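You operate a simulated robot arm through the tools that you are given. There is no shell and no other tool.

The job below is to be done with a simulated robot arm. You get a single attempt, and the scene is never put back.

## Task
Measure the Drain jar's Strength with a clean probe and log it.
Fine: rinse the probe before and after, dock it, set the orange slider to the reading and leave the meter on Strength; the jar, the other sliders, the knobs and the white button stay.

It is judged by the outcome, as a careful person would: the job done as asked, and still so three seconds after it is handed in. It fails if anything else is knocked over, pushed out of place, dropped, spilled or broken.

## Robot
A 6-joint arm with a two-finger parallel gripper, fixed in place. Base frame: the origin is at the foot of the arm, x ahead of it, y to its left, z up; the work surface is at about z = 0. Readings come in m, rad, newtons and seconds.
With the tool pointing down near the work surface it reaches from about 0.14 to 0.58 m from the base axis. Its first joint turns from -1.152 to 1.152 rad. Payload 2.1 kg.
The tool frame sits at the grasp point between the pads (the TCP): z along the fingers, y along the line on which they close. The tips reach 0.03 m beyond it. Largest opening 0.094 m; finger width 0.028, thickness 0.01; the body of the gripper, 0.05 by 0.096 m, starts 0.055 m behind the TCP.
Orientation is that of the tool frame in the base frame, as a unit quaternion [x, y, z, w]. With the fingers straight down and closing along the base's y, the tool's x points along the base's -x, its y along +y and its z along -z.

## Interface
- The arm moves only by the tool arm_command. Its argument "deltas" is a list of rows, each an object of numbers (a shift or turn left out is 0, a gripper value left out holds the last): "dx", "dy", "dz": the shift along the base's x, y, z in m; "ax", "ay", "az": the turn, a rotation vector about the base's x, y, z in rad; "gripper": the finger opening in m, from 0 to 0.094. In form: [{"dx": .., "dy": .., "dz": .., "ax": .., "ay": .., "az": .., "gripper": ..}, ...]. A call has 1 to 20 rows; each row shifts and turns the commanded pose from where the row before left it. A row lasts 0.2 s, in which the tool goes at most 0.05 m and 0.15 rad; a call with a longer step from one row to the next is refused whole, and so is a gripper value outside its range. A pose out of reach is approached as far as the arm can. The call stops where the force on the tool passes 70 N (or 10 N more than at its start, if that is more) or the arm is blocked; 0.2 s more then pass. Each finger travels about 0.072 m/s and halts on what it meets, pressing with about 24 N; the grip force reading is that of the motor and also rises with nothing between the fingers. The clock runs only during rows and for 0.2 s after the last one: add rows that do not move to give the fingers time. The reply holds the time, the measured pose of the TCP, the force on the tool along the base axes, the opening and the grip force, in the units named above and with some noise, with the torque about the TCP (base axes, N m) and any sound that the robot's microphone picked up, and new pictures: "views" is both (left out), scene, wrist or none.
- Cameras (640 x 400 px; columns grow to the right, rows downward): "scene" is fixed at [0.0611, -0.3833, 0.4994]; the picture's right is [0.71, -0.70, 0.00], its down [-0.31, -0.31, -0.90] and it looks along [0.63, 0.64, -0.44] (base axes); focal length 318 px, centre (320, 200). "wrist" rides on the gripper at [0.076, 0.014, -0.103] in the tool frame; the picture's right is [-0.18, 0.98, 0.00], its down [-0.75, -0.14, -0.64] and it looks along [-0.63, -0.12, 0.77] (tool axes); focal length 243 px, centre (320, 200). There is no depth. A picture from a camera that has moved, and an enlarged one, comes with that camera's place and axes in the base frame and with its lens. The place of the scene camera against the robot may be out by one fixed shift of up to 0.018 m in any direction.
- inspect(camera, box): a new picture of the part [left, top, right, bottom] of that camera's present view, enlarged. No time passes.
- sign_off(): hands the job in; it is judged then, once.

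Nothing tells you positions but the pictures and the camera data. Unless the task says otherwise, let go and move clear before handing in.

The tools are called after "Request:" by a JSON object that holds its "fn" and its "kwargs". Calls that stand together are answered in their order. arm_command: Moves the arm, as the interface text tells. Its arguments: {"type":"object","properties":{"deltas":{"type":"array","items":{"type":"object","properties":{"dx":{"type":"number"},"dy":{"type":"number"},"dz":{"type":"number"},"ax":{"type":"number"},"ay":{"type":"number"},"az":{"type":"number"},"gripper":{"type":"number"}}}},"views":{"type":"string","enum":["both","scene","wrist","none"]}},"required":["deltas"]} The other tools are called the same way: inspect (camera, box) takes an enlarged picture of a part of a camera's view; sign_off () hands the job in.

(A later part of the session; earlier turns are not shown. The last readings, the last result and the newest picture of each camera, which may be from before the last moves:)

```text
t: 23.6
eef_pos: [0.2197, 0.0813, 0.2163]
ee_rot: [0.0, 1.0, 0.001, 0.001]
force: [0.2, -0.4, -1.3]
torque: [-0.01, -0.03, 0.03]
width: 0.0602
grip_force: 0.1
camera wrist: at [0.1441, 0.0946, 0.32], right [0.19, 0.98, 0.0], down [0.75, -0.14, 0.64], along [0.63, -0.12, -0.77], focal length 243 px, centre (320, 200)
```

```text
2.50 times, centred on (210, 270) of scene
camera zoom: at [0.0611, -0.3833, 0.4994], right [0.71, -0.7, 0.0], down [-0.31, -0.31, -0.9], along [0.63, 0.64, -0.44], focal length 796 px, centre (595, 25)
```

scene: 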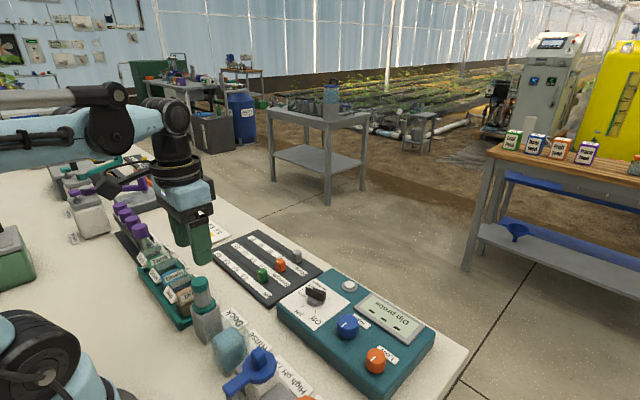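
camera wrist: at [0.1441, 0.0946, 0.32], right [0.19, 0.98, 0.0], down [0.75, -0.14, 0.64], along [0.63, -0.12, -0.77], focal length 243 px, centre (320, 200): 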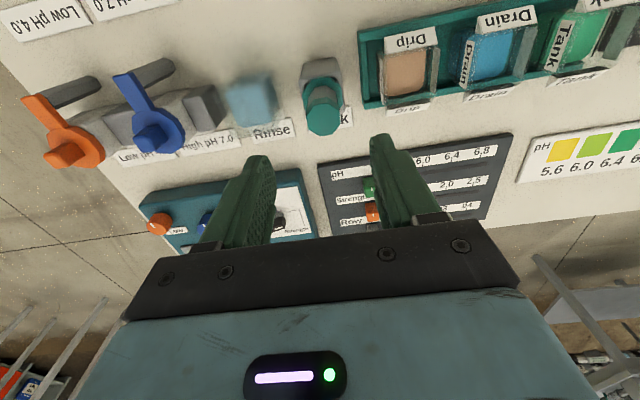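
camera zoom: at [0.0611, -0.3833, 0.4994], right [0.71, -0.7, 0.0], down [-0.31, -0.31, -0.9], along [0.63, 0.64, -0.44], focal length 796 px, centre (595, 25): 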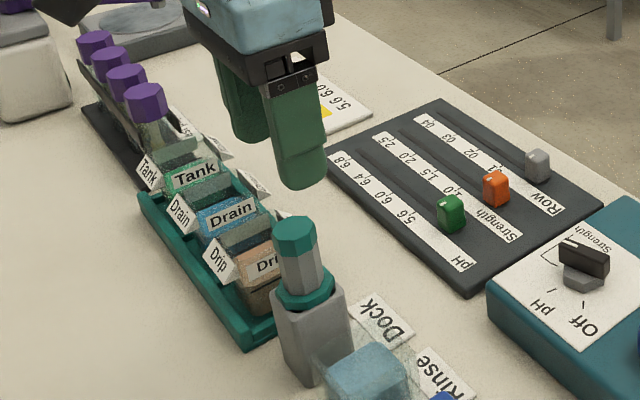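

The probe's cap is centred at about (0.2205, 0.084, 0.12) and its collar top is near z = 0.07. I'll align over it and come partway down to check.

Request:
{"fn": "arm_command", "kwargs": {"deltas": [{"dx": 0.0014, "dy": 0.0014, "dz": -0.03}, {"dz": -0.03}, {}, {}]}}

Request:
{"fn": "inspect", "kwargs": {"camera": "wrist", "box": [220, 40, 460, 220]}}

Request:
{"fn": "inspect", "kwargs": {"camera": "scene", "box": [140, 230, 260, 350]}}

```text
t: 24.6
eef_pos: [0.22, 0.0836, 0.1554]
ee_rot: [0.002, 1.0, 0.001, 0.001]
force: [0.8, -0.9, -0.3]
torque: [0.01, 0.03, -0.03]
width: 0.0601
grip_force: 0.0
camera wrist: at [0.145, 0.0972, 0.2595], right [0.19, 0.98, 0.0], down [0.75, -0.14, 0.64], along [0.63, -0.12, -0.77], focal length 243 px, centre (320, 200)
```

scene: 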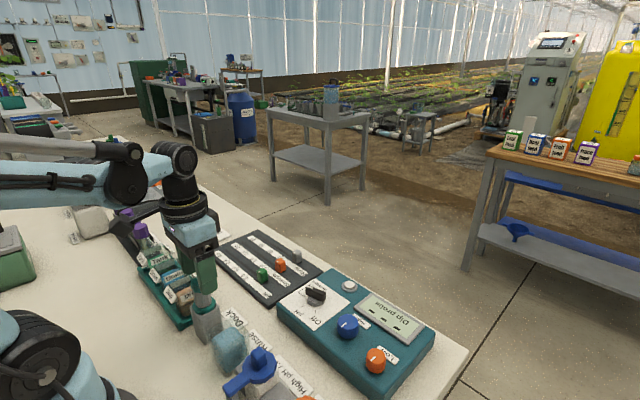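
wrist: 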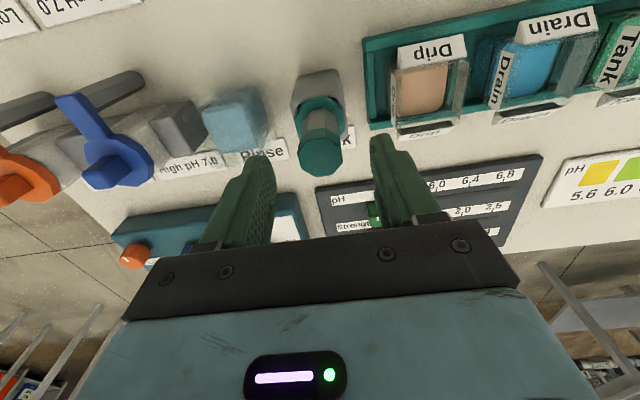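

```text
2.22 times, centred on (340, 130) of wrist
camera zoom: at [0.145, 0.0972, 0.2595], right [0.19, 0.98, 0.0], down [0.75, -0.14, 0.64], along [0.63, -0.12, -0.77], focal length 539 px, centre (276, 356)
```

zoom: 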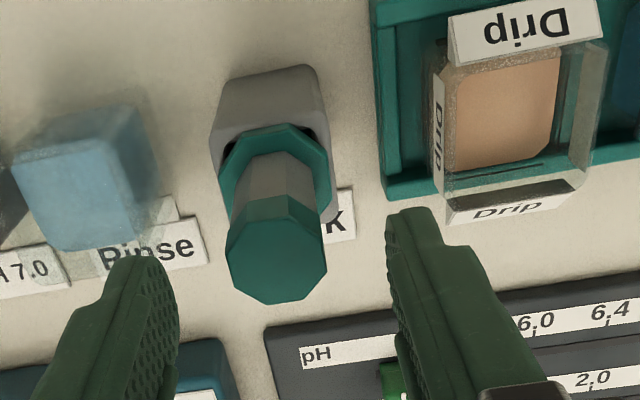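

```text
3.33 times, centred on (200, 290) of scene
camera zoom: at [0.0611, -0.3833, 0.4994], right [0.71, -0.7, 0.0], down [-0.31, -0.31, -0.9], along [0.63, 0.64, -0.44], focal length 1061 px, centre (720, -100)
```

zoom: 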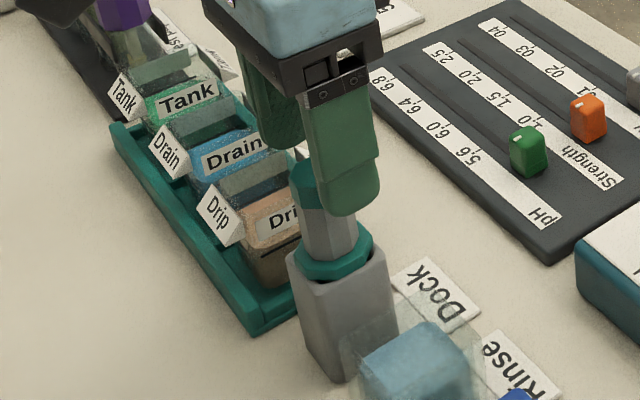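

Alignment looks good; the cap top is about z ≈ 0.125. I'll lower so the fingertips stay just above the collar and check before closing.

Request:
{"fn": "arm_command", "kwargs": {"deltas": [{"dx": 0.001, "dz": -0.024}, {"dz": -0.024}, {}], "views": "none"}}

Request:
{"fn": "inspect", "kwargs": {"camera": "wrist", "box": [220, 60, 460, 240]}}

Request:
{"fn": "inspect", "kwargs": {"camera": "scene", "box": [150, 250, 250, 350]}}

```text
t: 25.4
eef_pos: [0.2223, 0.0857, 0.1075]
ee_rot: [0.002, 1.0, 0.001, 0.001]
force: [-0.6, 0.4, -1.0]
torque: [0.01, 0.0, 0.02]
width: 0.0598
grip_force: 0.0
```

```text
2.22 times, centred on (340, 150) of wrist
camera zoom: at [0.1462, 0.0985, 0.2117], right [0.19, 0.98, 0.0], down [0.75, -0.14, 0.64], along [0.63, -0.12, -0.77], focal length 539 px, centre (276, 311)
```

zoom: 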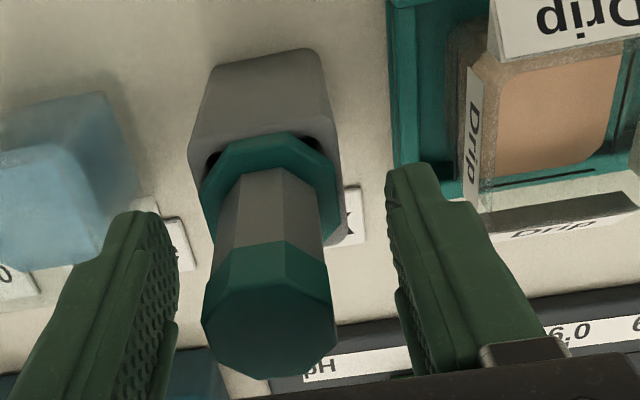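

```text
4.00 times, centred on (200, 300) of scene
camera zoom: at [0.061, -0.3833, 0.4994], right [0.71, -0.7, 0.0], down [-0.31, -0.31, -0.9], along [0.63, 0.64, -0.44], focal length 1273 px, centre (800, -200)
```

zoom: 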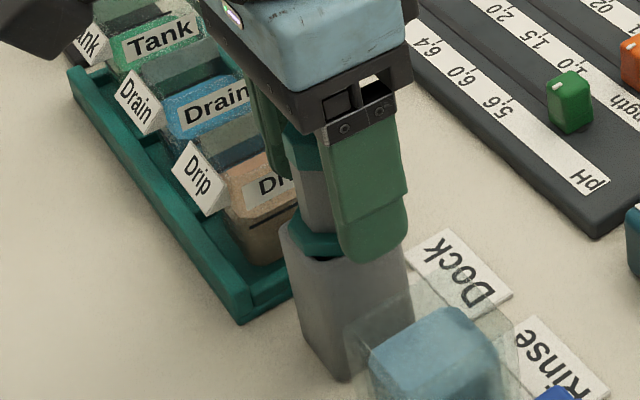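

The tips sit a few millimetres above the collar. I'll raise 2 mm for margin and close on the probe.

Request:
{"fn": "arm_command", "kwargs": {"deltas": [{"dz": 0.002}, {"gripper": 0.02}, {}, {}, {}]}}

Request:
{"fn": "inspect", "kwargs": {"camera": "wrist", "box": [220, 60, 460, 240]}}

Request:
{"fn": "inspect", "kwargs": {"camera": "scene", "box": [150, 250, 250, 350]}}

```text
t: 26.6
eef_pos: [0.2225, 0.0857, 0.1103]
ee_rot: [0.002, 1.0, 0.0, 0.001]
force: [-0.2, 0.1, -1.1]
torque: [-0.01, 0.03, -0.01]
width: 0.0257
grip_force: 23.8
camera wrist: at [0.1459, 0.0984, 0.2143], right [0.19, 0.98, 0.0], down [0.75, -0.14, 0.64], along [0.63, -0.12, -0.77], focal length 243 px, centre (320, 200)
```

scene: 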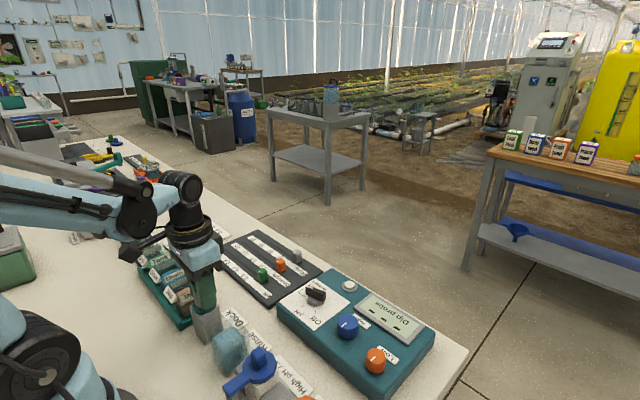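
wrist: 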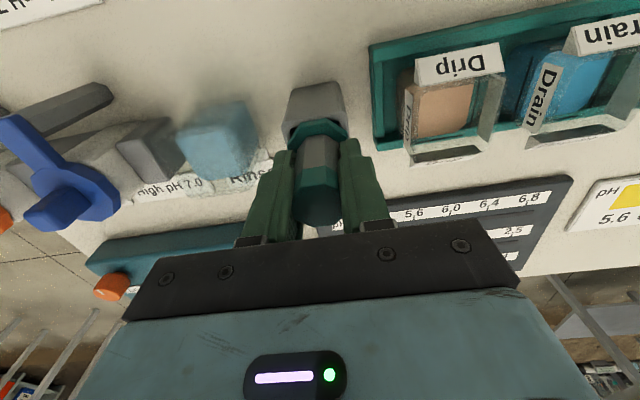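

```text
2.22 times, centred on (340, 150) of wrist
camera zoom: at [0.1459, 0.0984, 0.2143], right [0.19, 0.98, 0.0], down [0.75, -0.14, 0.64], along [0.63, -0.12, -0.77], focal length 539 px, centre (276, 311)
```

zoom: 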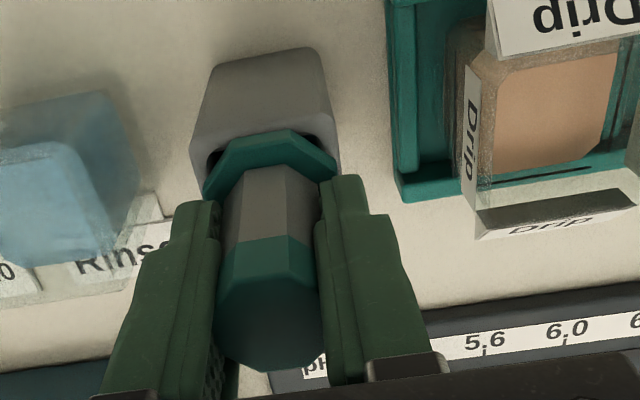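

```text
4.00 times, centred on (200, 300) of scene
camera zoom: at [0.0611, -0.3833, 0.4994], right [0.71, -0.7, 0.0], down [-0.31, -0.31, -0.9], along [0.63, 0.64, -0.44], focal length 1273 px, centre (800, -200)
```

zoom: 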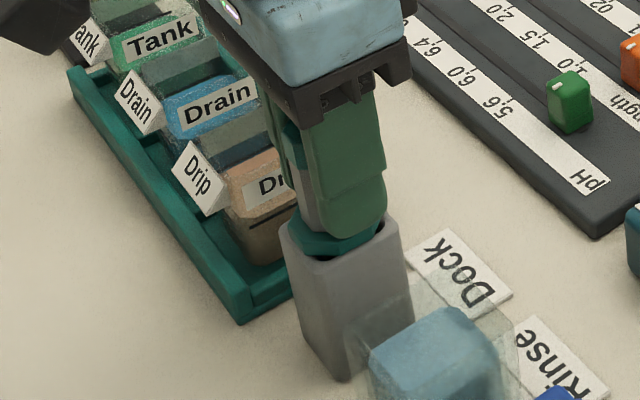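

The probe is held (25.7 mm). I'll lift it straight up slowly; this grip pose is my reference for docking later.

Request:
{"fn": "arm_command", "kwargs": {"deltas": [{"gripper": 0.0}, {}, {"dz": 0.01}, {"dz": 0.02}, {}], "views": "none"}}

Request:
{"fn": "arm_command", "kwargs": {"deltas": [{"dz": 0.025}, {"dz": 0.025}, {"dz": 0.025}, {"dz": 0.025}, {}, {}]}}

Request:
{"fn": "inspect", "kwargs": {"camera": "scene", "box": [120, 190, 270, 350]}}

Request:
{"fn": "inspect", "kwargs": {"camera": "wrist", "box": [200, 0, 460, 230]}}

```text
t: 27.8
eef_pos: [0.2222, 0.0852, 0.1424]
ee_rot: [0.002, 1.0, 0.001, 0.001]
force: [-0.5, -0.7, -0.5]
torque: [0.02, 0.0, -0.02]
width: 0.0255
grip_force: 24.2
```

```text
t: 29.2
eef_pos: [0.2217, 0.0844, 0.2409]
ee_rot: [0.002, 1.0, 0.0, 0.001]
force: [-0.8, -0.5, -1.1]
torque: [-0.02, -0.02, 0.01]
width: 0.0256
grip_force: 24.1
camera wrist: at [0.1447, 0.0971, 0.3439], right [0.19, 0.98, 0.0], down [0.75, -0.14, 0.64], along [0.63, -0.12, -0.77], focal length 243 px, centre (320, 200)
```

scene: 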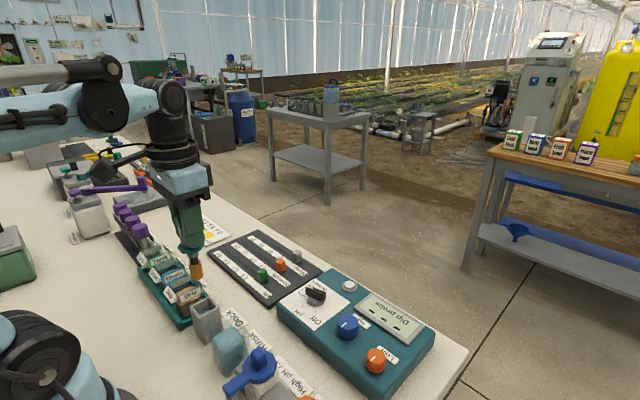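
wrist: 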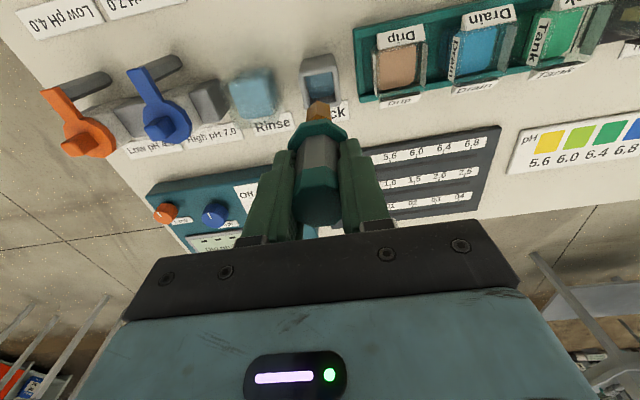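

```text
2.50 times, centred on (195, 270) of scene
camera zoom: at [0.0611, -0.3833, 0.4994], right [0.71, -0.7, 0.0], down [-0.31, -0.31, -0.9], along [0.63, 0.64, -0.44], focal length 796 px, centre (632, 25)
```

zoom: 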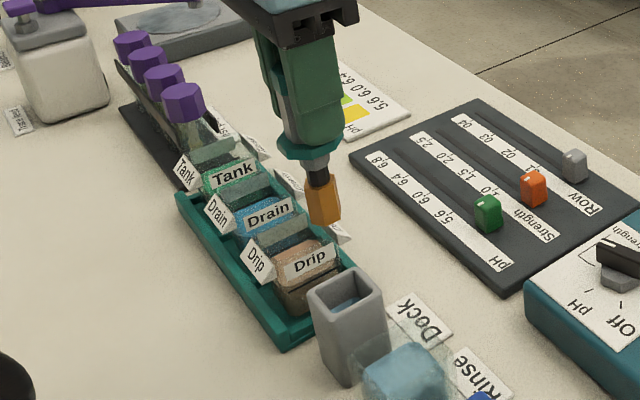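

```text
1.74 times, centred on (330, 115) of wrist
camera zoom: at [0.1447, 0.0971, 0.3439], right [0.19, 0.98, 0.0], down [0.75, -0.14, 0.64], along [0.63, -0.12, -0.77], focal length 422 px, centre (303, 348)
```

zoom: 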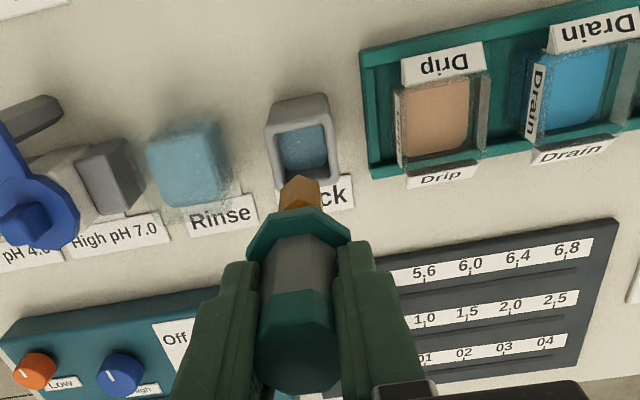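

The probe is out and upright: a collar, then a neck with an orange sensing tip about 5 cm below it. Before moving over the rinse cup I'll look at it and the jars more closely.

Request:
{"fn": "inspect", "kwargs": {"camera": "scene", "box": [195, 280, 275, 390]}}

Request:
{"fn": "inspect", "kwargs": {"camera": "scene", "box": [130, 230, 220, 330]}}

Request:
{"fn": "inspect", "kwargs": {"camera": "wrist", "box": [220, 40, 350, 140]}}

Request:
{"fn": "inspect", "kwargs": {"camera": "wrist", "box": [350, 0, 540, 110]}}

```text
3.64 times, centred on (235, 335) of scene
camera zoom: at [0.0611, -0.3833, 0.4994], right [0.71, -0.7, 0.0], down [-0.31, -0.31, -0.9], along [0.63, 0.64, -0.44], focal length 1157 px, centre (629, -291)
```

zoom: 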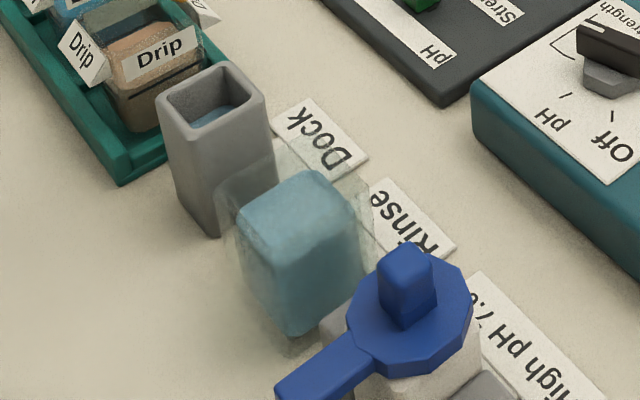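

```text
4.00 times, centred on (175, 280) of scene
camera zoom: at [0.0611, -0.3833, 0.4994], right [0.71, -0.7, 0.0], down [-0.31, -0.31, -0.9], along [0.63, 0.64, -0.44], focal length 1273 px, centre (900, -120)
```

zoom: 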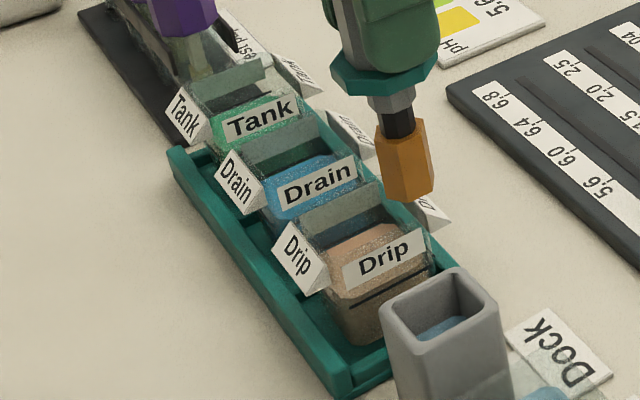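

```text
4.00 times, centred on (285, 90) of wrist
camera zoom: at [0.1447, 0.0971, 0.3439], right [0.19, 0.98, 0.0], down [0.75, -0.14, 0.64], along [0.63, -0.12, -0.77], focal length 970 px, centre (460, 640)
```

zoom: 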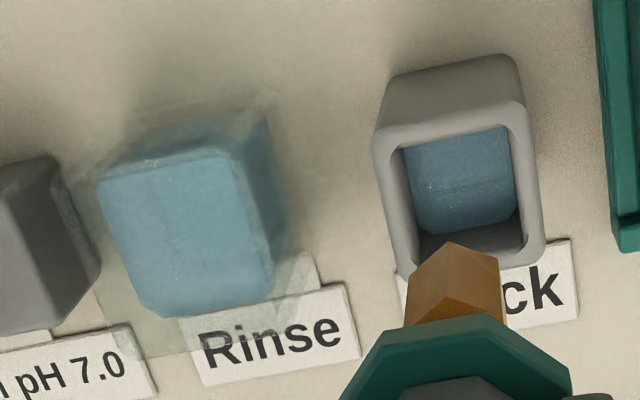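

```text
3.37 times, centred on (445, 55) of wrist
camera zoom: at [0.1447, 0.0971, 0.3439], right [0.19, 0.98, 0.0], down [0.75, -0.14, 0.64], along [0.63, -0.12, -0.77], focal length 817 px, centre (-101, 688)
```

zoom: 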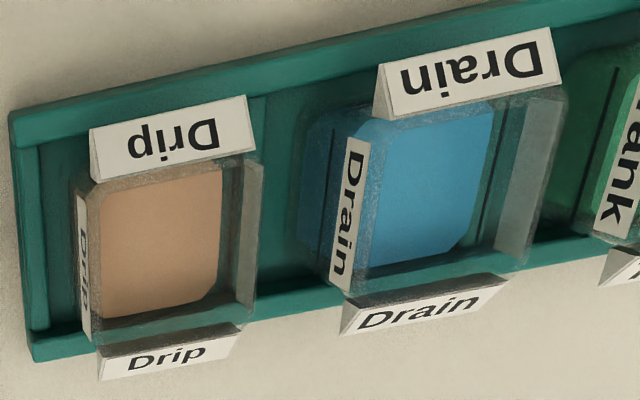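

The rinse water surface is centred at about (0.219, 0.003, 0.05) and the probe tip is about 0.107 m below the TCP. I'll move over the cup, then check alignment before dipping.

Request:
{"fn": "arm_command", "kwargs": {"deltas": [{"dx": -0.002, "dy": -0.027}, {"dy": -0.027}, {"dy": -0.027}, {"dz": -0.03}, {}, {}]}}

Request:
{"fn": "inspect", "kwargs": {"camera": "wrist", "box": [240, 30, 420, 170]}}

Request:
{"fn": "inspect", "kwargs": {"camera": "scene", "box": [180, 250, 290, 390]}}

```text
t: 30.6
eef_pos: [0.2199, 0.0025, 0.2105]
ee_rot: [0.001, 1.0, 0.001, 0.001]
force: [-0.4, -0.7, -2.0]
torque: [0.02, 0.0, 0.04]
width: 0.0256
grip_force: 23.8
camera wrist: at [0.1438, 0.0156, 0.3147], right [0.19, 0.98, 0.0], down [0.75, -0.14, 0.64], along [0.63, -0.12, -0.77], focal length 243 px, centre (320, 200)
```

scene: 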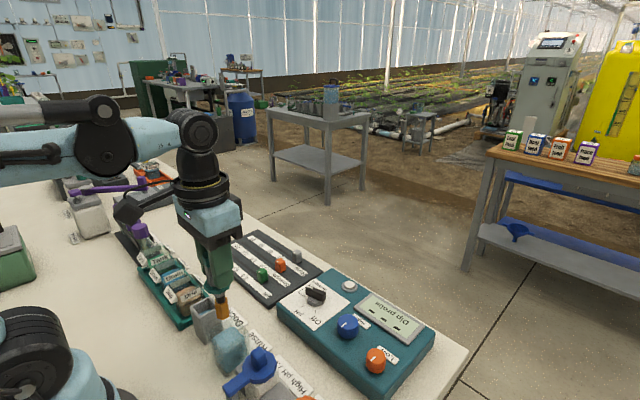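
wrist: 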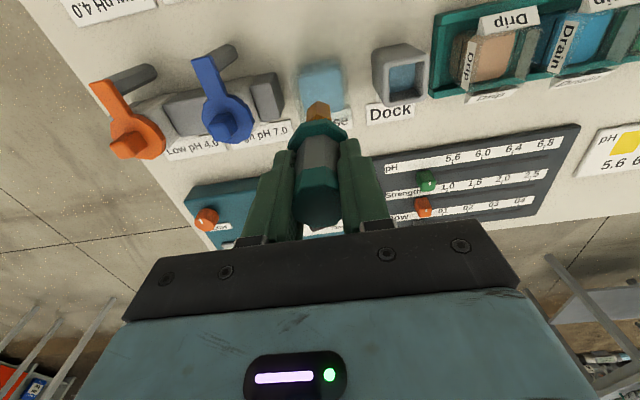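

```text
2.86 times, centred on (330, 100) of wrist
camera zoom: at [0.1438, 0.0156, 0.3147], right [0.19, 0.98, 0.0], down [0.75, -0.14, 0.64], along [0.63, -0.12, -0.77], focal length 693 px, centre (291, 486)
```

zoom: 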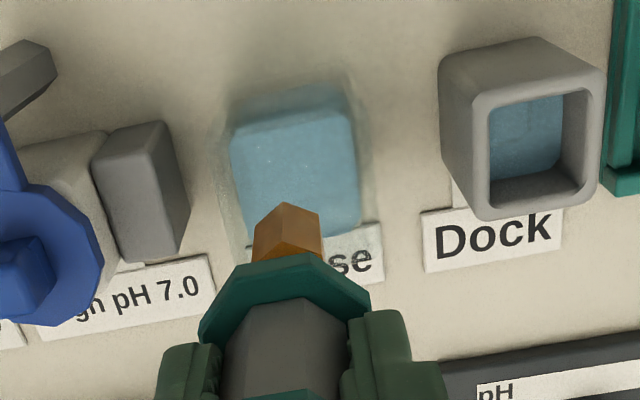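

```text
2.86 times, centred on (235, 320) of scene
camera zoom: at [0.0611, -0.3833, 0.4994], right [0.71, -0.7, 0.0], down [-0.31, -0.31, -0.9], along [0.63, 0.64, -0.44], focal length 909 px, centre (563, -143)
```

zoom: 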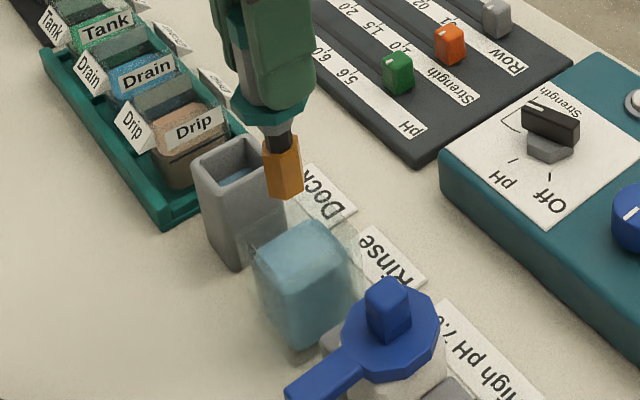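

Probe and cup line up within about 3 mm. I'll shift 2 mm to the left and come down to just above the water for a check.

Request:
{"fn": "arm_command", "kwargs": {"deltas": [{"dy": 0.002, "dz": -0.02}, {"dz": -0.02}, {"dz": -0.01}, {}], "views": "none"}}

Request:
{"fn": "inspect", "kwargs": {"camera": "wrist", "box": [240, 30, 420, 170]}}

Request:
{"fn": "inspect", "kwargs": {"camera": "scene", "box": [180, 250, 290, 390]}}

```text
t: 31.6
eef_pos: [0.2205, 0.0052, 0.1621]
ee_rot: [0.002, 1.0, 0.001, 0.001]
force: [-0.1, -0.2, -0.5]
torque: [0.02, 0.02, -0.02]
width: 0.0258
grip_force: 24.3
```

```text
2.86 times, centred on (330, 100) of wrist
camera zoom: at [0.1442, 0.0174, 0.2643], right [0.19, 0.98, 0.0], down [0.75, -0.14, 0.64], along [0.63, -0.12, -0.77], focal length 693 px, centre (291, 486)
```

zoom: 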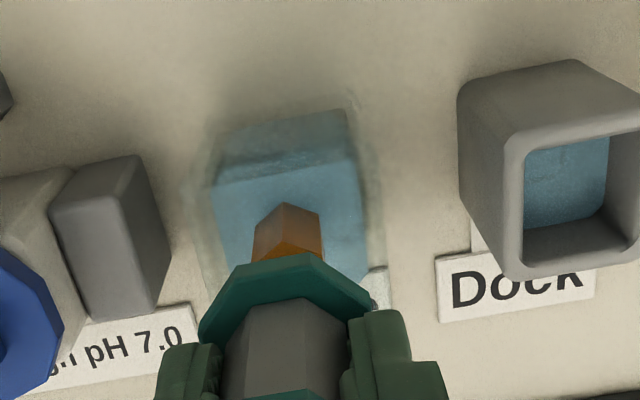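

```text
2.86 times, centred on (235, 320) of scene
camera zoom: at [0.0611, -0.3833, 0.4994], right [0.71, -0.7, 0.0], down [-0.31, -0.31, -0.9], along [0.63, 0.64, -0.44], focal length 909 px, centre (563, -143)
```

zoom: 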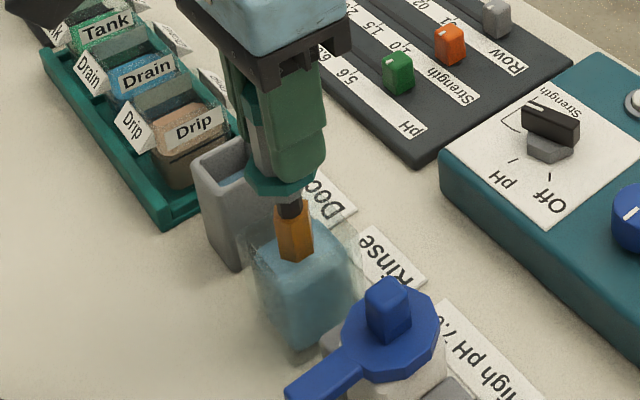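

The tip is centred over the water. I'll dip it in slowly, hold, and wash by a small up-down stroke.

Request:
{"fn": "arm_command", "kwargs": {"deltas": [{"dz": -0.012}, {"dz": -0.012}, {"dz": -0.01}, {}, {}, {}]}}

Request:
{"fn": "inspect", "kwargs": {"camera": "wrist", "box": [240, 30, 420, 170]}}

Request:
{"fn": "inspect", "kwargs": {"camera": "scene", "box": [180, 250, 290, 390]}}

```text
t: 33.0
eef_pos: [0.2209, 0.0045, 0.1266]
ee_rot: [0.001, 1.0, 0.002, 0.001]
force: [-1.2, -0.6, -1.7]
torque: [-0.01, -0.03, 0.04]
width: 0.0258
grip_force: 23.8
camera wrist: at [0.1445, 0.018, 0.2303], right [0.19, 0.98, 0.0], down [0.75, -0.14, 0.64], along [0.63, -0.12, -0.77], focal length 243 px, centre (320, 200)
```

scene: 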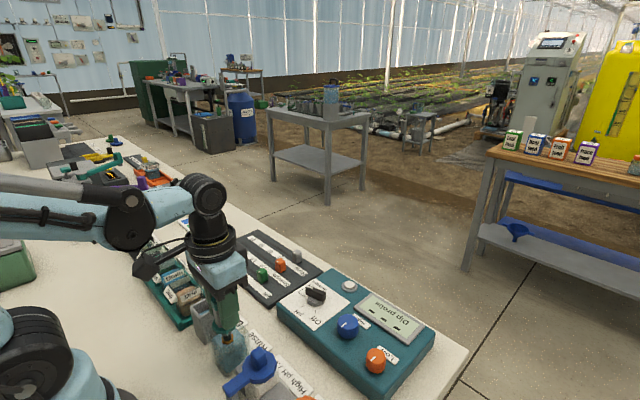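
wrist: 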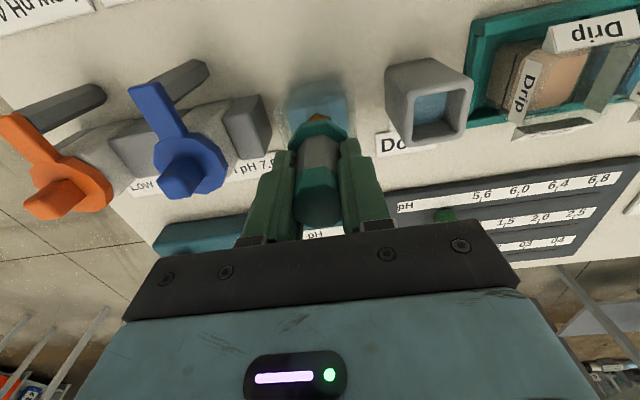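

```text
2.86 times, centred on (330, 100) of wrist
camera zoom: at [0.1445, 0.018, 0.2303], right [0.19, 0.98, 0.0], down [0.75, -0.14, 0.64], along [0.63, -0.12, -0.77], focal length 693 px, centre (291, 486)
```

zoom: 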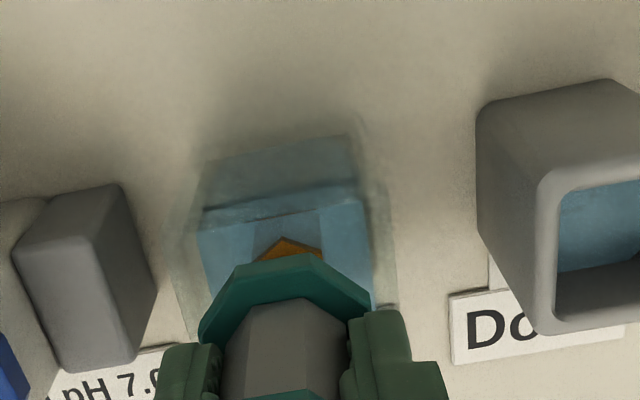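

```text
2.86 times, centred on (235, 320) of scene
camera zoom: at [0.0611, -0.3833, 0.4994], right [0.71, -0.7, 0.0], down [-0.31, -0.31, -0.9], along [0.63, 0.64, -0.44], focal length 909 px, centre (563, -143)
```

zoom: 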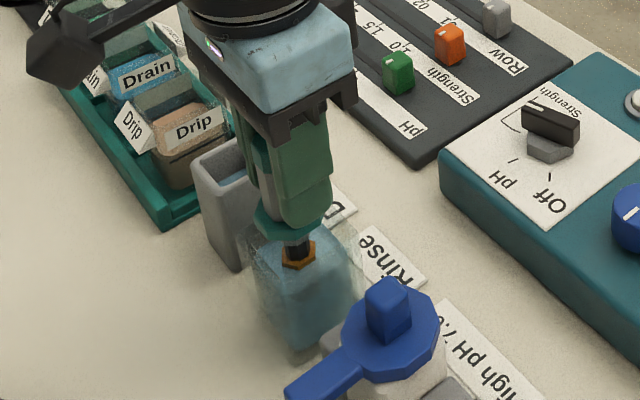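

Most of the orange tip is under water. I'll go 6 mm deeper so all of it is wetted, hold, and swish gently.

Request:
{"fn": "arm_command", "kwargs": {"deltas": [{"dz": -0.003}, {"dz": -0.003}, {}, {}, {}, {}, {"dz": 0.006}, {"dz": -0.006}, {}, {}, {}]}}

Request:
{"fn": "inspect", "kwargs": {"camera": "scene", "box": [180, 250, 290, 390]}}

```text
t: 35.4
eef_pos: [0.2215, 0.0046, 0.1194]
ee_rot: [0.001, 1.0, 0.001, 0.001]
force: [-0.5, 0.6, -1.5]
torque: [-0.02, 0.0, -0.01]
width: 0.0254
grip_force: 23.9
camera wrist: at [0.1443, 0.0176, 0.2241], right [0.19, 0.98, 0.0], down [0.75, -0.14, 0.64], along [0.63, -0.12, -0.77], focal length 243 px, centre (320, 200)
```

scene: 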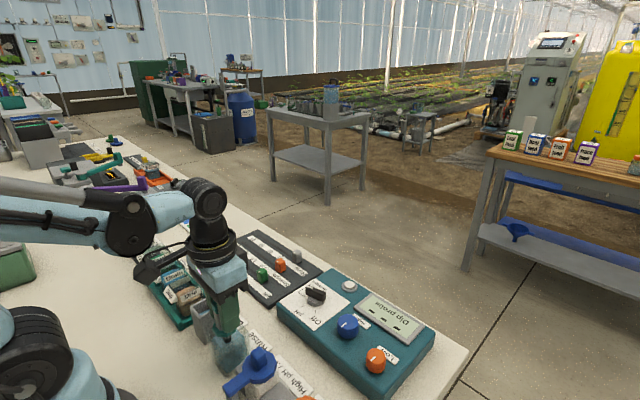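
wrist: 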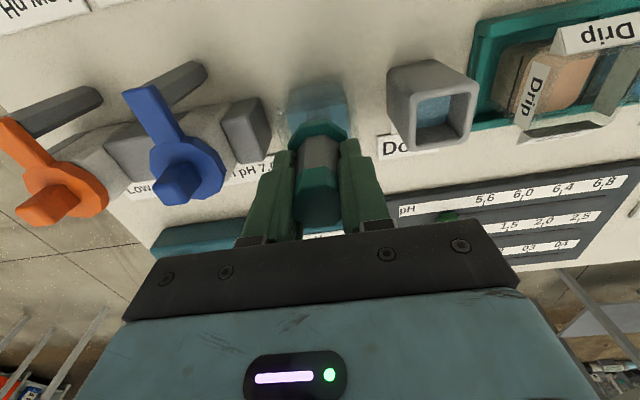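

```text
2.86 times, centred on (235, 320) of scene
camera zoom: at [0.0611, -0.3833, 0.4994], right [0.71, -0.7, 0.0], down [-0.31, -0.31, -0.9], along [0.63, 0.64, -0.44], focal length 909 px, centre (563, -143)
```

zoom: 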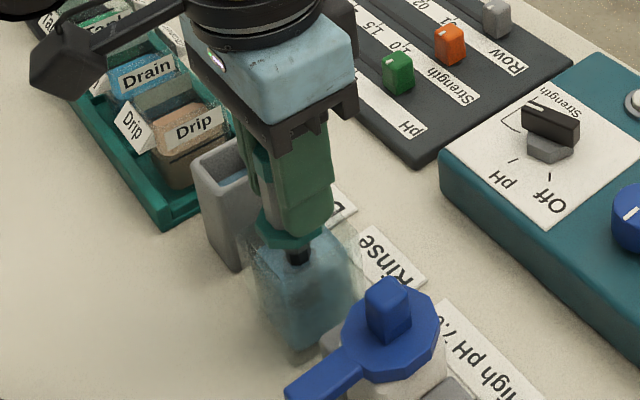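

The orange tip was fully under water, so the first rinse is done. I'll lift out, let it drip over the cup, then go high over to the Drain jar.

Request:
{"fn": "arm_command", "kwargs": {"deltas": [{"dz": 0.02}, {"dz": 0.02}, {"dz": 0.02}, {}, {}, {}, {"dz": 0.03}, {"dz": 0.03}, {}]}}

Request:
{"fn": "arm_command", "kwargs": {"deltas": [{"dx": -0.0015, "dy": 0.035}, {"dy": 0.035}, {"dy": 0.035}, {"dy": 0.035}, {"dy": 0.035}, {"dy": 0.035}, {"dy": 0.0352}, {}, {}]}}

Request:
{"fn": "inspect", "kwargs": {"camera": "wrist", "box": [220, 0, 440, 160]}}

Request:
{"fn": "inspect", "kwargs": {"camera": "scene", "box": [110, 190, 240, 330]}}

```text
t: 37.4
eef_pos: [0.2218, 0.007, 0.2415]
ee_rot: [0.002, 1.0, 0.001, 0.001]
force: [0.3, -0.1, -1.3]
torque: [0.0, 0.0, 0.01]
width: 0.0255
grip_force: 23.5
camera wrist: at [0.1451, 0.0176, 0.3447], right [0.19, 0.98, 0.0], down [0.75, -0.14, 0.64], along [0.63, -0.12, -0.77], focal length 243 px, centre (320, 200)
```

scene: 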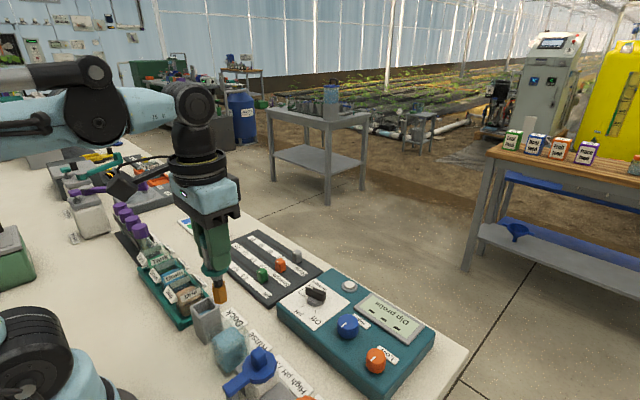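
wrist: 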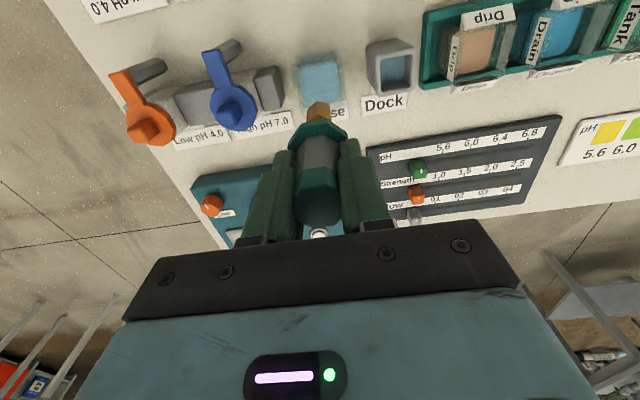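

```text
t: 39.4
eef_pos: [0.2216, 0.2498, 0.2407]
ee_rot: [0.002, 1.0, 0.001, 0.001]
force: [0.8, -0.6, -1.2]
torque: [0.01, -0.02, 0.01]
width: 0.0259
grip_force: 23.7
camera wrist: at [0.1444, 0.2632, 0.3451], right [0.19, 0.98, 0.0], down [0.75, -0.14, 0.64], along [0.63, -0.12, -0.77], focal length 243 px, centre (320, 200)
```

scene: 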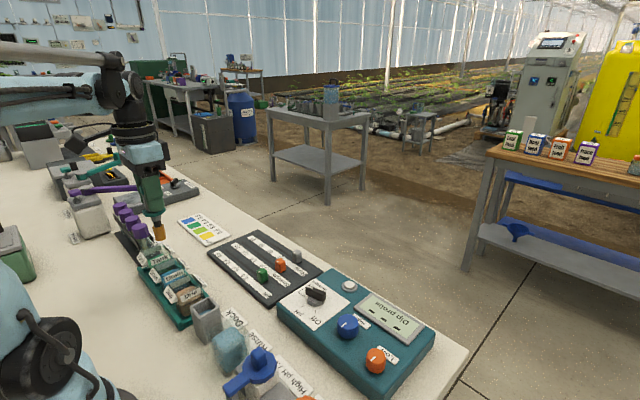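
wrist: 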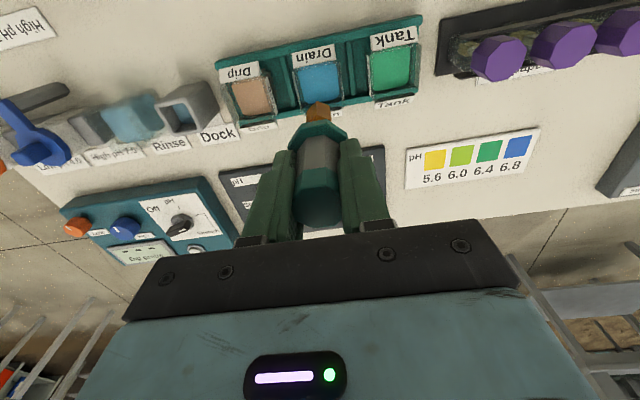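

```text
2.50 times, centred on (330, 80) of wrist
camera zoom: at [0.1444, 0.2632, 0.3451], right [0.19, 0.98, 0.0], down [0.75, -0.14, 0.64], along [0.63, -0.12, -0.77], focal length 606 px, centre (295, 500)
```

zoom: 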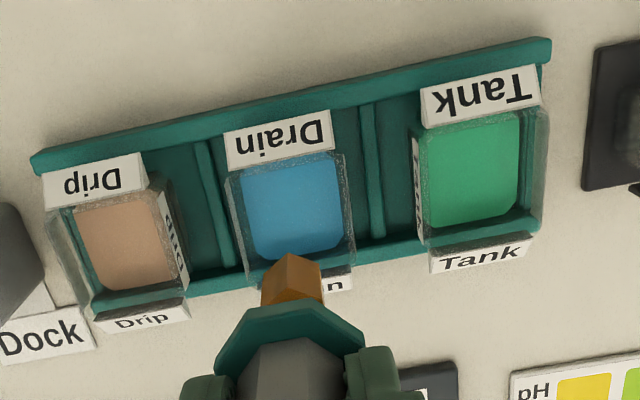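

```text
2.86 times, centred on (175, 260) of scene
camera zoom: at [0.0611, -0.3833, 0.4994], right [0.71, -0.7, 0.0], down [-0.31, -0.31, -0.9], along [0.63, 0.64, -0.44], focal length 909 px, centre (734, 29)
```

zoom: 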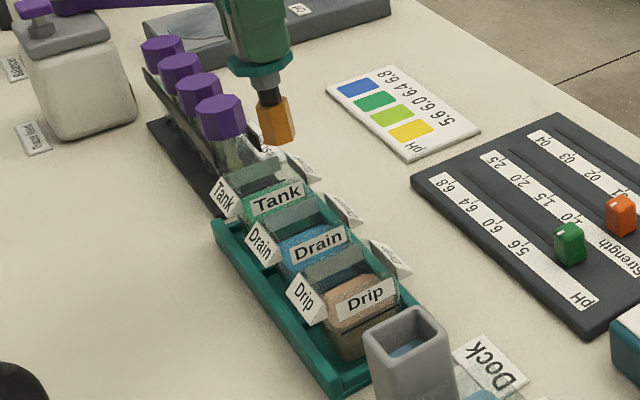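

The probe is over the Drain jar, within 2 mm of centre. I'll correct, lower to just above the liquid, and check again.

Request:
{"fn": "arm_command", "kwargs": {"deltas": [{"dx": -0.0015, "dy": 0.001, "dz": -0.025}, {"dz": -0.025}, {"dz": -0.02}, {}, {}], "views": "none"}}

Request:
{"fn": "inspect", "kwargs": {"camera": "wrist", "box": [220, 20, 440, 180]}}

Request:
{"fn": "inspect", "kwargs": {"camera": "scene", "box": [110, 190, 240, 330]}}

```text
t: 40.6
eef_pos: [0.2177, 0.2509, 0.1691]
ee_rot: [0.002, 1.0, 0.001, 0.001]
force: [-0.2, 0.0, -0.8]
torque: [-0.01, 0.01, -0.04]
width: 0.0257
grip_force: 24.1
```

```text
2.50 times, centred on (330, 100) of wrist
camera zoom: at [0.1415, 0.2636, 0.2735], right [0.19, 0.98, 0.0], down [0.75, -0.14, 0.64], along [0.63, -0.12, -0.77], focal length 606 px, centre (295, 450)
```

zoom: 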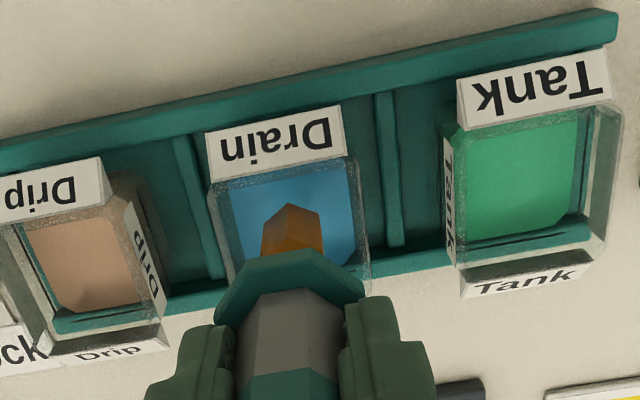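

```text
2.86 times, centred on (175, 260) of scene
camera zoom: at [0.0611, -0.3833, 0.4994], right [0.71, -0.7, 0.0], down [-0.31, -0.31, -0.9], along [0.63, 0.64, -0.44], focal length 909 px, centre (734, 29)
```

zoom: 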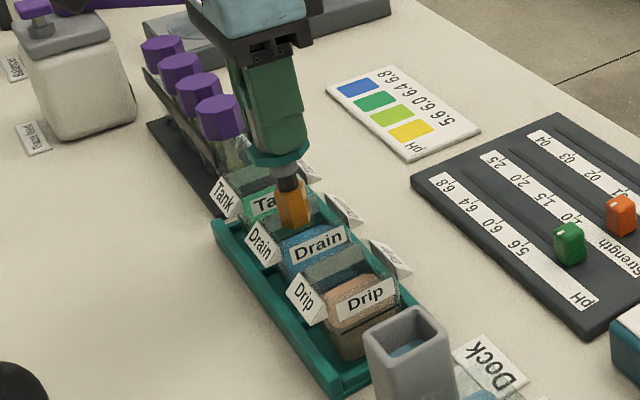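

On target. I'll lower into the liquid in small steps.

Request:
{"fn": "arm_command", "kwargs": {"deltas": [{"dz": -0.012}, {"dz": -0.012}, {"dz": -0.012}, {}, {}, {}]}}

Request:
{"fn": "inspect", "kwargs": {"camera": "wrist", "box": [220, 40, 440, 200]}}

Request:
{"fn": "inspect", "kwargs": {"camera": "scene", "box": [110, 190, 240, 330]}}

Request:
{"fn": "inspect", "kwargs": {"camera": "scene", "box": [340, 280, 440, 350]}}

```text
t: 42.0
eef_pos: [0.219, 0.2508, 0.1348]
ee_rot: [0.002, 1.0, 0.001, 0.001]
force: [-1.3, -1.1, -1.4]
torque: [0.01, -0.03, 0.01]
width: 0.0256
grip_force: 23.8
camera wrist: at [0.1416, 0.2637, 0.2377], right [0.19, 0.98, 0.0], down [0.75, -0.14, 0.64], along [0.63, -0.12, -0.77], focal length 243 px, centre (320, 200)
```

scene: 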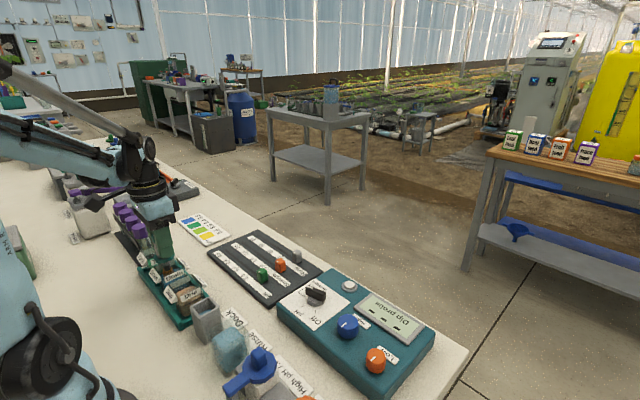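
wrist: 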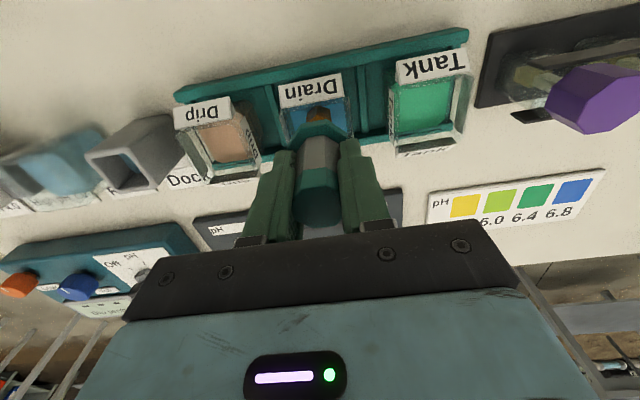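

```text
2.50 times, centred on (330, 120) of wrist
camera zoom: at [0.1416, 0.2637, 0.2377], right [0.19, 0.98, 0.0], down [0.75, -0.14, 0.64], along [0.63, -0.12, -0.77], focal length 606 px, centre (295, 400)
```

zoom: 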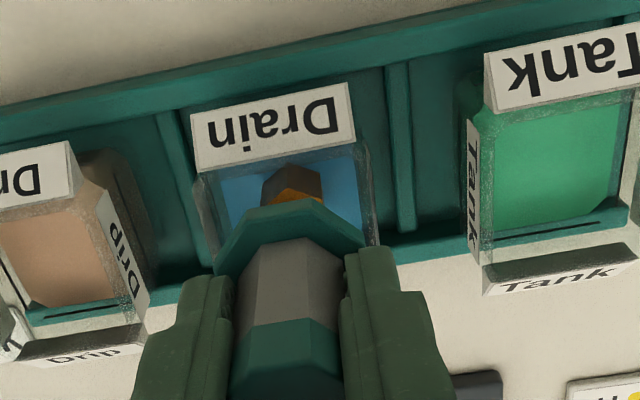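

```text
2.86 times, centred on (175, 260) of scene
camera zoom: at [0.0611, -0.3833, 0.4994], right [0.71, -0.7, 0.0], down [-0.31, -0.31, -0.9], along [0.63, 0.64, -0.44], focal length 909 px, centre (734, 29)
```

zoom: 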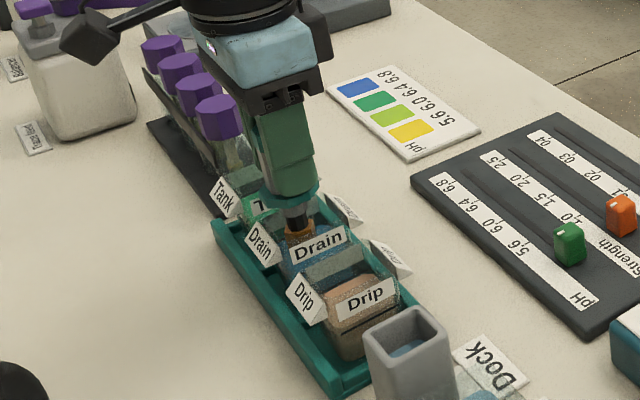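

```text
5.71 times, centred on (390, 315) of scene
camera zoom: at [0.0611, -0.3833, 0.4994], right [0.71, -0.7, 0.0], down [-0.31, -0.31, -0.9], along [0.63, 0.64, -0.44], focal length 1819 px, centre (-80, -457)
```

zoom: 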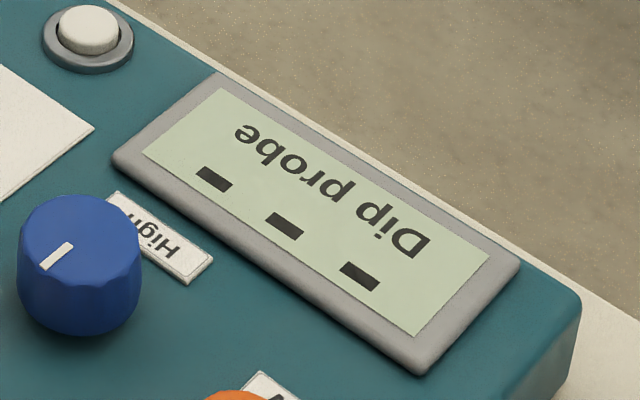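

The display still reads "Dip probe", so I'll go a little deeper in small steps.

Request:
{"fn": "arm_command", "kwargs": {"deltas": [{"dz": -0.004}, {"dz": -0.004}, {}, {}, {}]}}

Request:
{"fn": "inspect", "kwargs": {"camera": "scene", "box": [340, 280, 440, 350]}}

Request:
{"fn": "inspect", "kwargs": {"camera": "scene", "box": [130, 220, 220, 310]}}

```text
t: 43.2
eef_pos: [0.2185, 0.251, 0.1266]
ee_rot: [0.002, 1.0, 0.001, 0.001]
force: [-0.2, -0.6, -1.9]
torque: [0.02, -0.01, -0.02]
width: 0.0258
grip_force: 24.0
camera wrist: at [0.141, 0.264, 0.2304], right [0.19, 0.98, 0.0], down [0.75, -0.14, 0.64], along [0.63, -0.12, -0.77], focal length 243 px, centre (320, 200)
```

scene: 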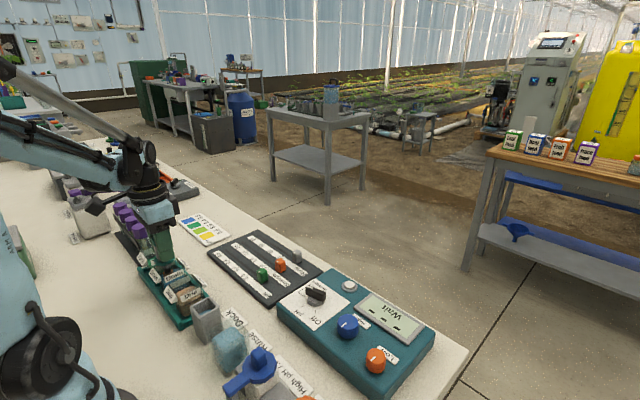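
wrist: 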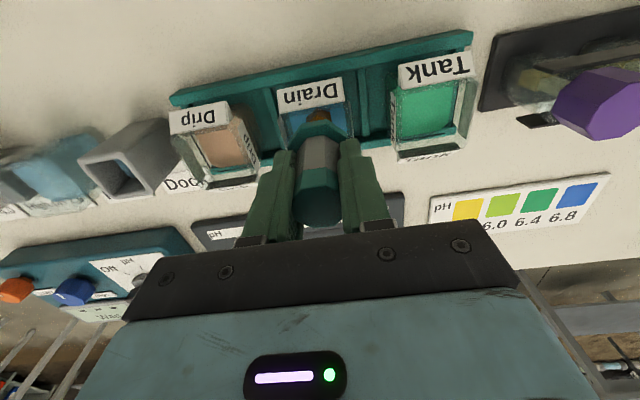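

```text
5.71 times, centred on (390, 315) of scene
camera zoom: at [0.0611, -0.3833, 0.4994], right [0.71, -0.7, 0.0], down [-0.31, -0.31, -0.9], along [0.63, 0.64, -0.44], focal length 1819 px, centre (-80, -457)
```

zoom: 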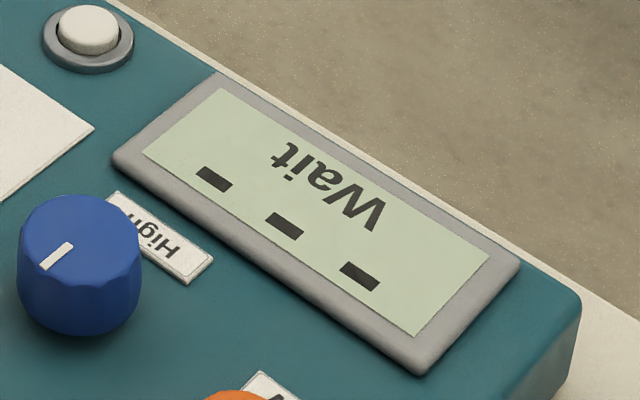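

```text
4.44 times, centred on (175, 265) of scene
camera zoom: at [0.0611, -0.3833, 0.4994], right [0.71, -0.7, 0.0], down [-0.31, -0.31, -0.9], along [0.63, 0.64, -0.44], focal length 1415 px, centre (964, -89)
```

zoom: 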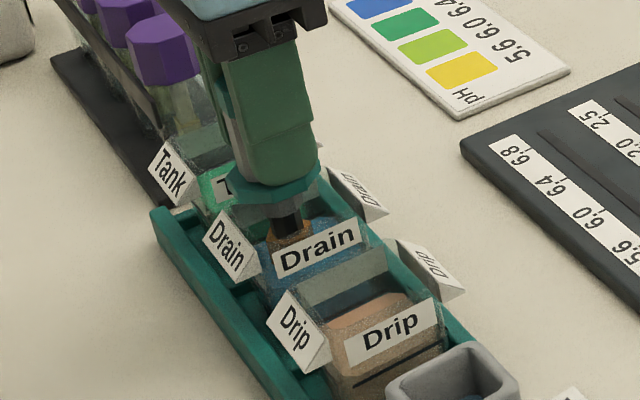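

The meter shows "Wait": it senses the sample. I'll hold still until it settles.

Request:
{"fn": "arm_command", "kwargs": {"deltas": [{}, {}, {}, {}, {}, {}, {}, {}, {}, {}, {}, {}, {}, {}, {}], "views": "scene"}}

Request:
{"fn": "inspect", "kwargs": {"camera": "scene", "box": [340, 280, 440, 350]}}

```text
t: 46.4
eef_pos: [0.2176, 0.2509, 0.1259]
ee_rot: [0.002, 1.0, 0.001, 0.0]
force: [0.2, 0.6, -1.1]
torque: [0.0, -0.01, 0.01]
width: 0.0257
grip_force: 24.0
```

scene: 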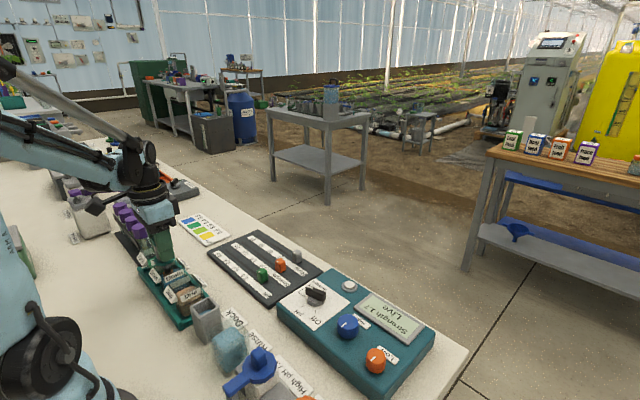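

```text
5.71 times, centred on (390, 315) of scene
camera zoom: at [0.0611, -0.3833, 0.4994], right [0.71, -0.7, 0.0], down [-0.31, -0.31, -0.9], along [0.63, 0.64, -0.44], focal length 1819 px, centre (-80, -457)
```

zoom: 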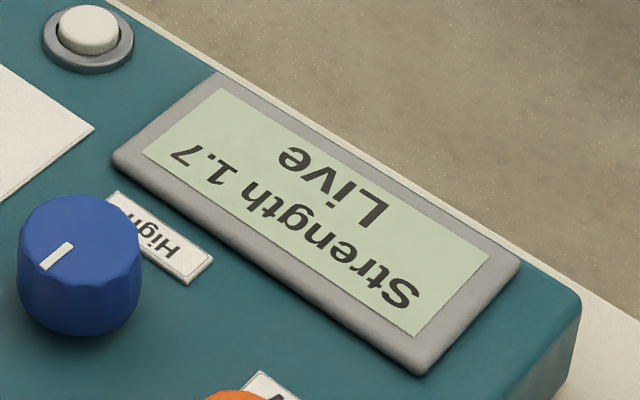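

It reads "Strength 1.7, Live". I'll hold another 2 seconds to check that it's steady.

Request:
{"fn": "arm_command", "kwargs": {"deltas": [{}, {}, {}, {}, {}, {}, {}, {}, {}, {}], "views": "none"}}

Request:
{"fn": "inspect", "kwargs": {"camera": "scene", "box": [340, 280, 440, 350]}}

```text
t: 48.6
eef_pos: [0.2179, 0.251, 0.1276]
ee_rot: [0.002, 1.0, 0.001, 0.001]
force: [0.3, -0.7, -1.8]
torque: [-0.02, -0.01, 0.01]
width: 0.0256
grip_force: 23.9
```

```text
5.71 times, centred on (390, 315) of scene
camera zoom: at [0.0611, -0.3833, 0.4994], right [0.71, -0.7, 0.0], down [-0.31, -0.31, -0.9], along [0.63, 0.64, -0.44], focal length 1819 px, centre (-80, -457)
```

zoom: 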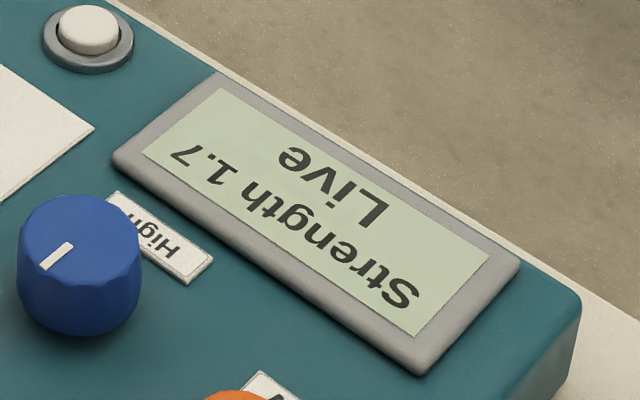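

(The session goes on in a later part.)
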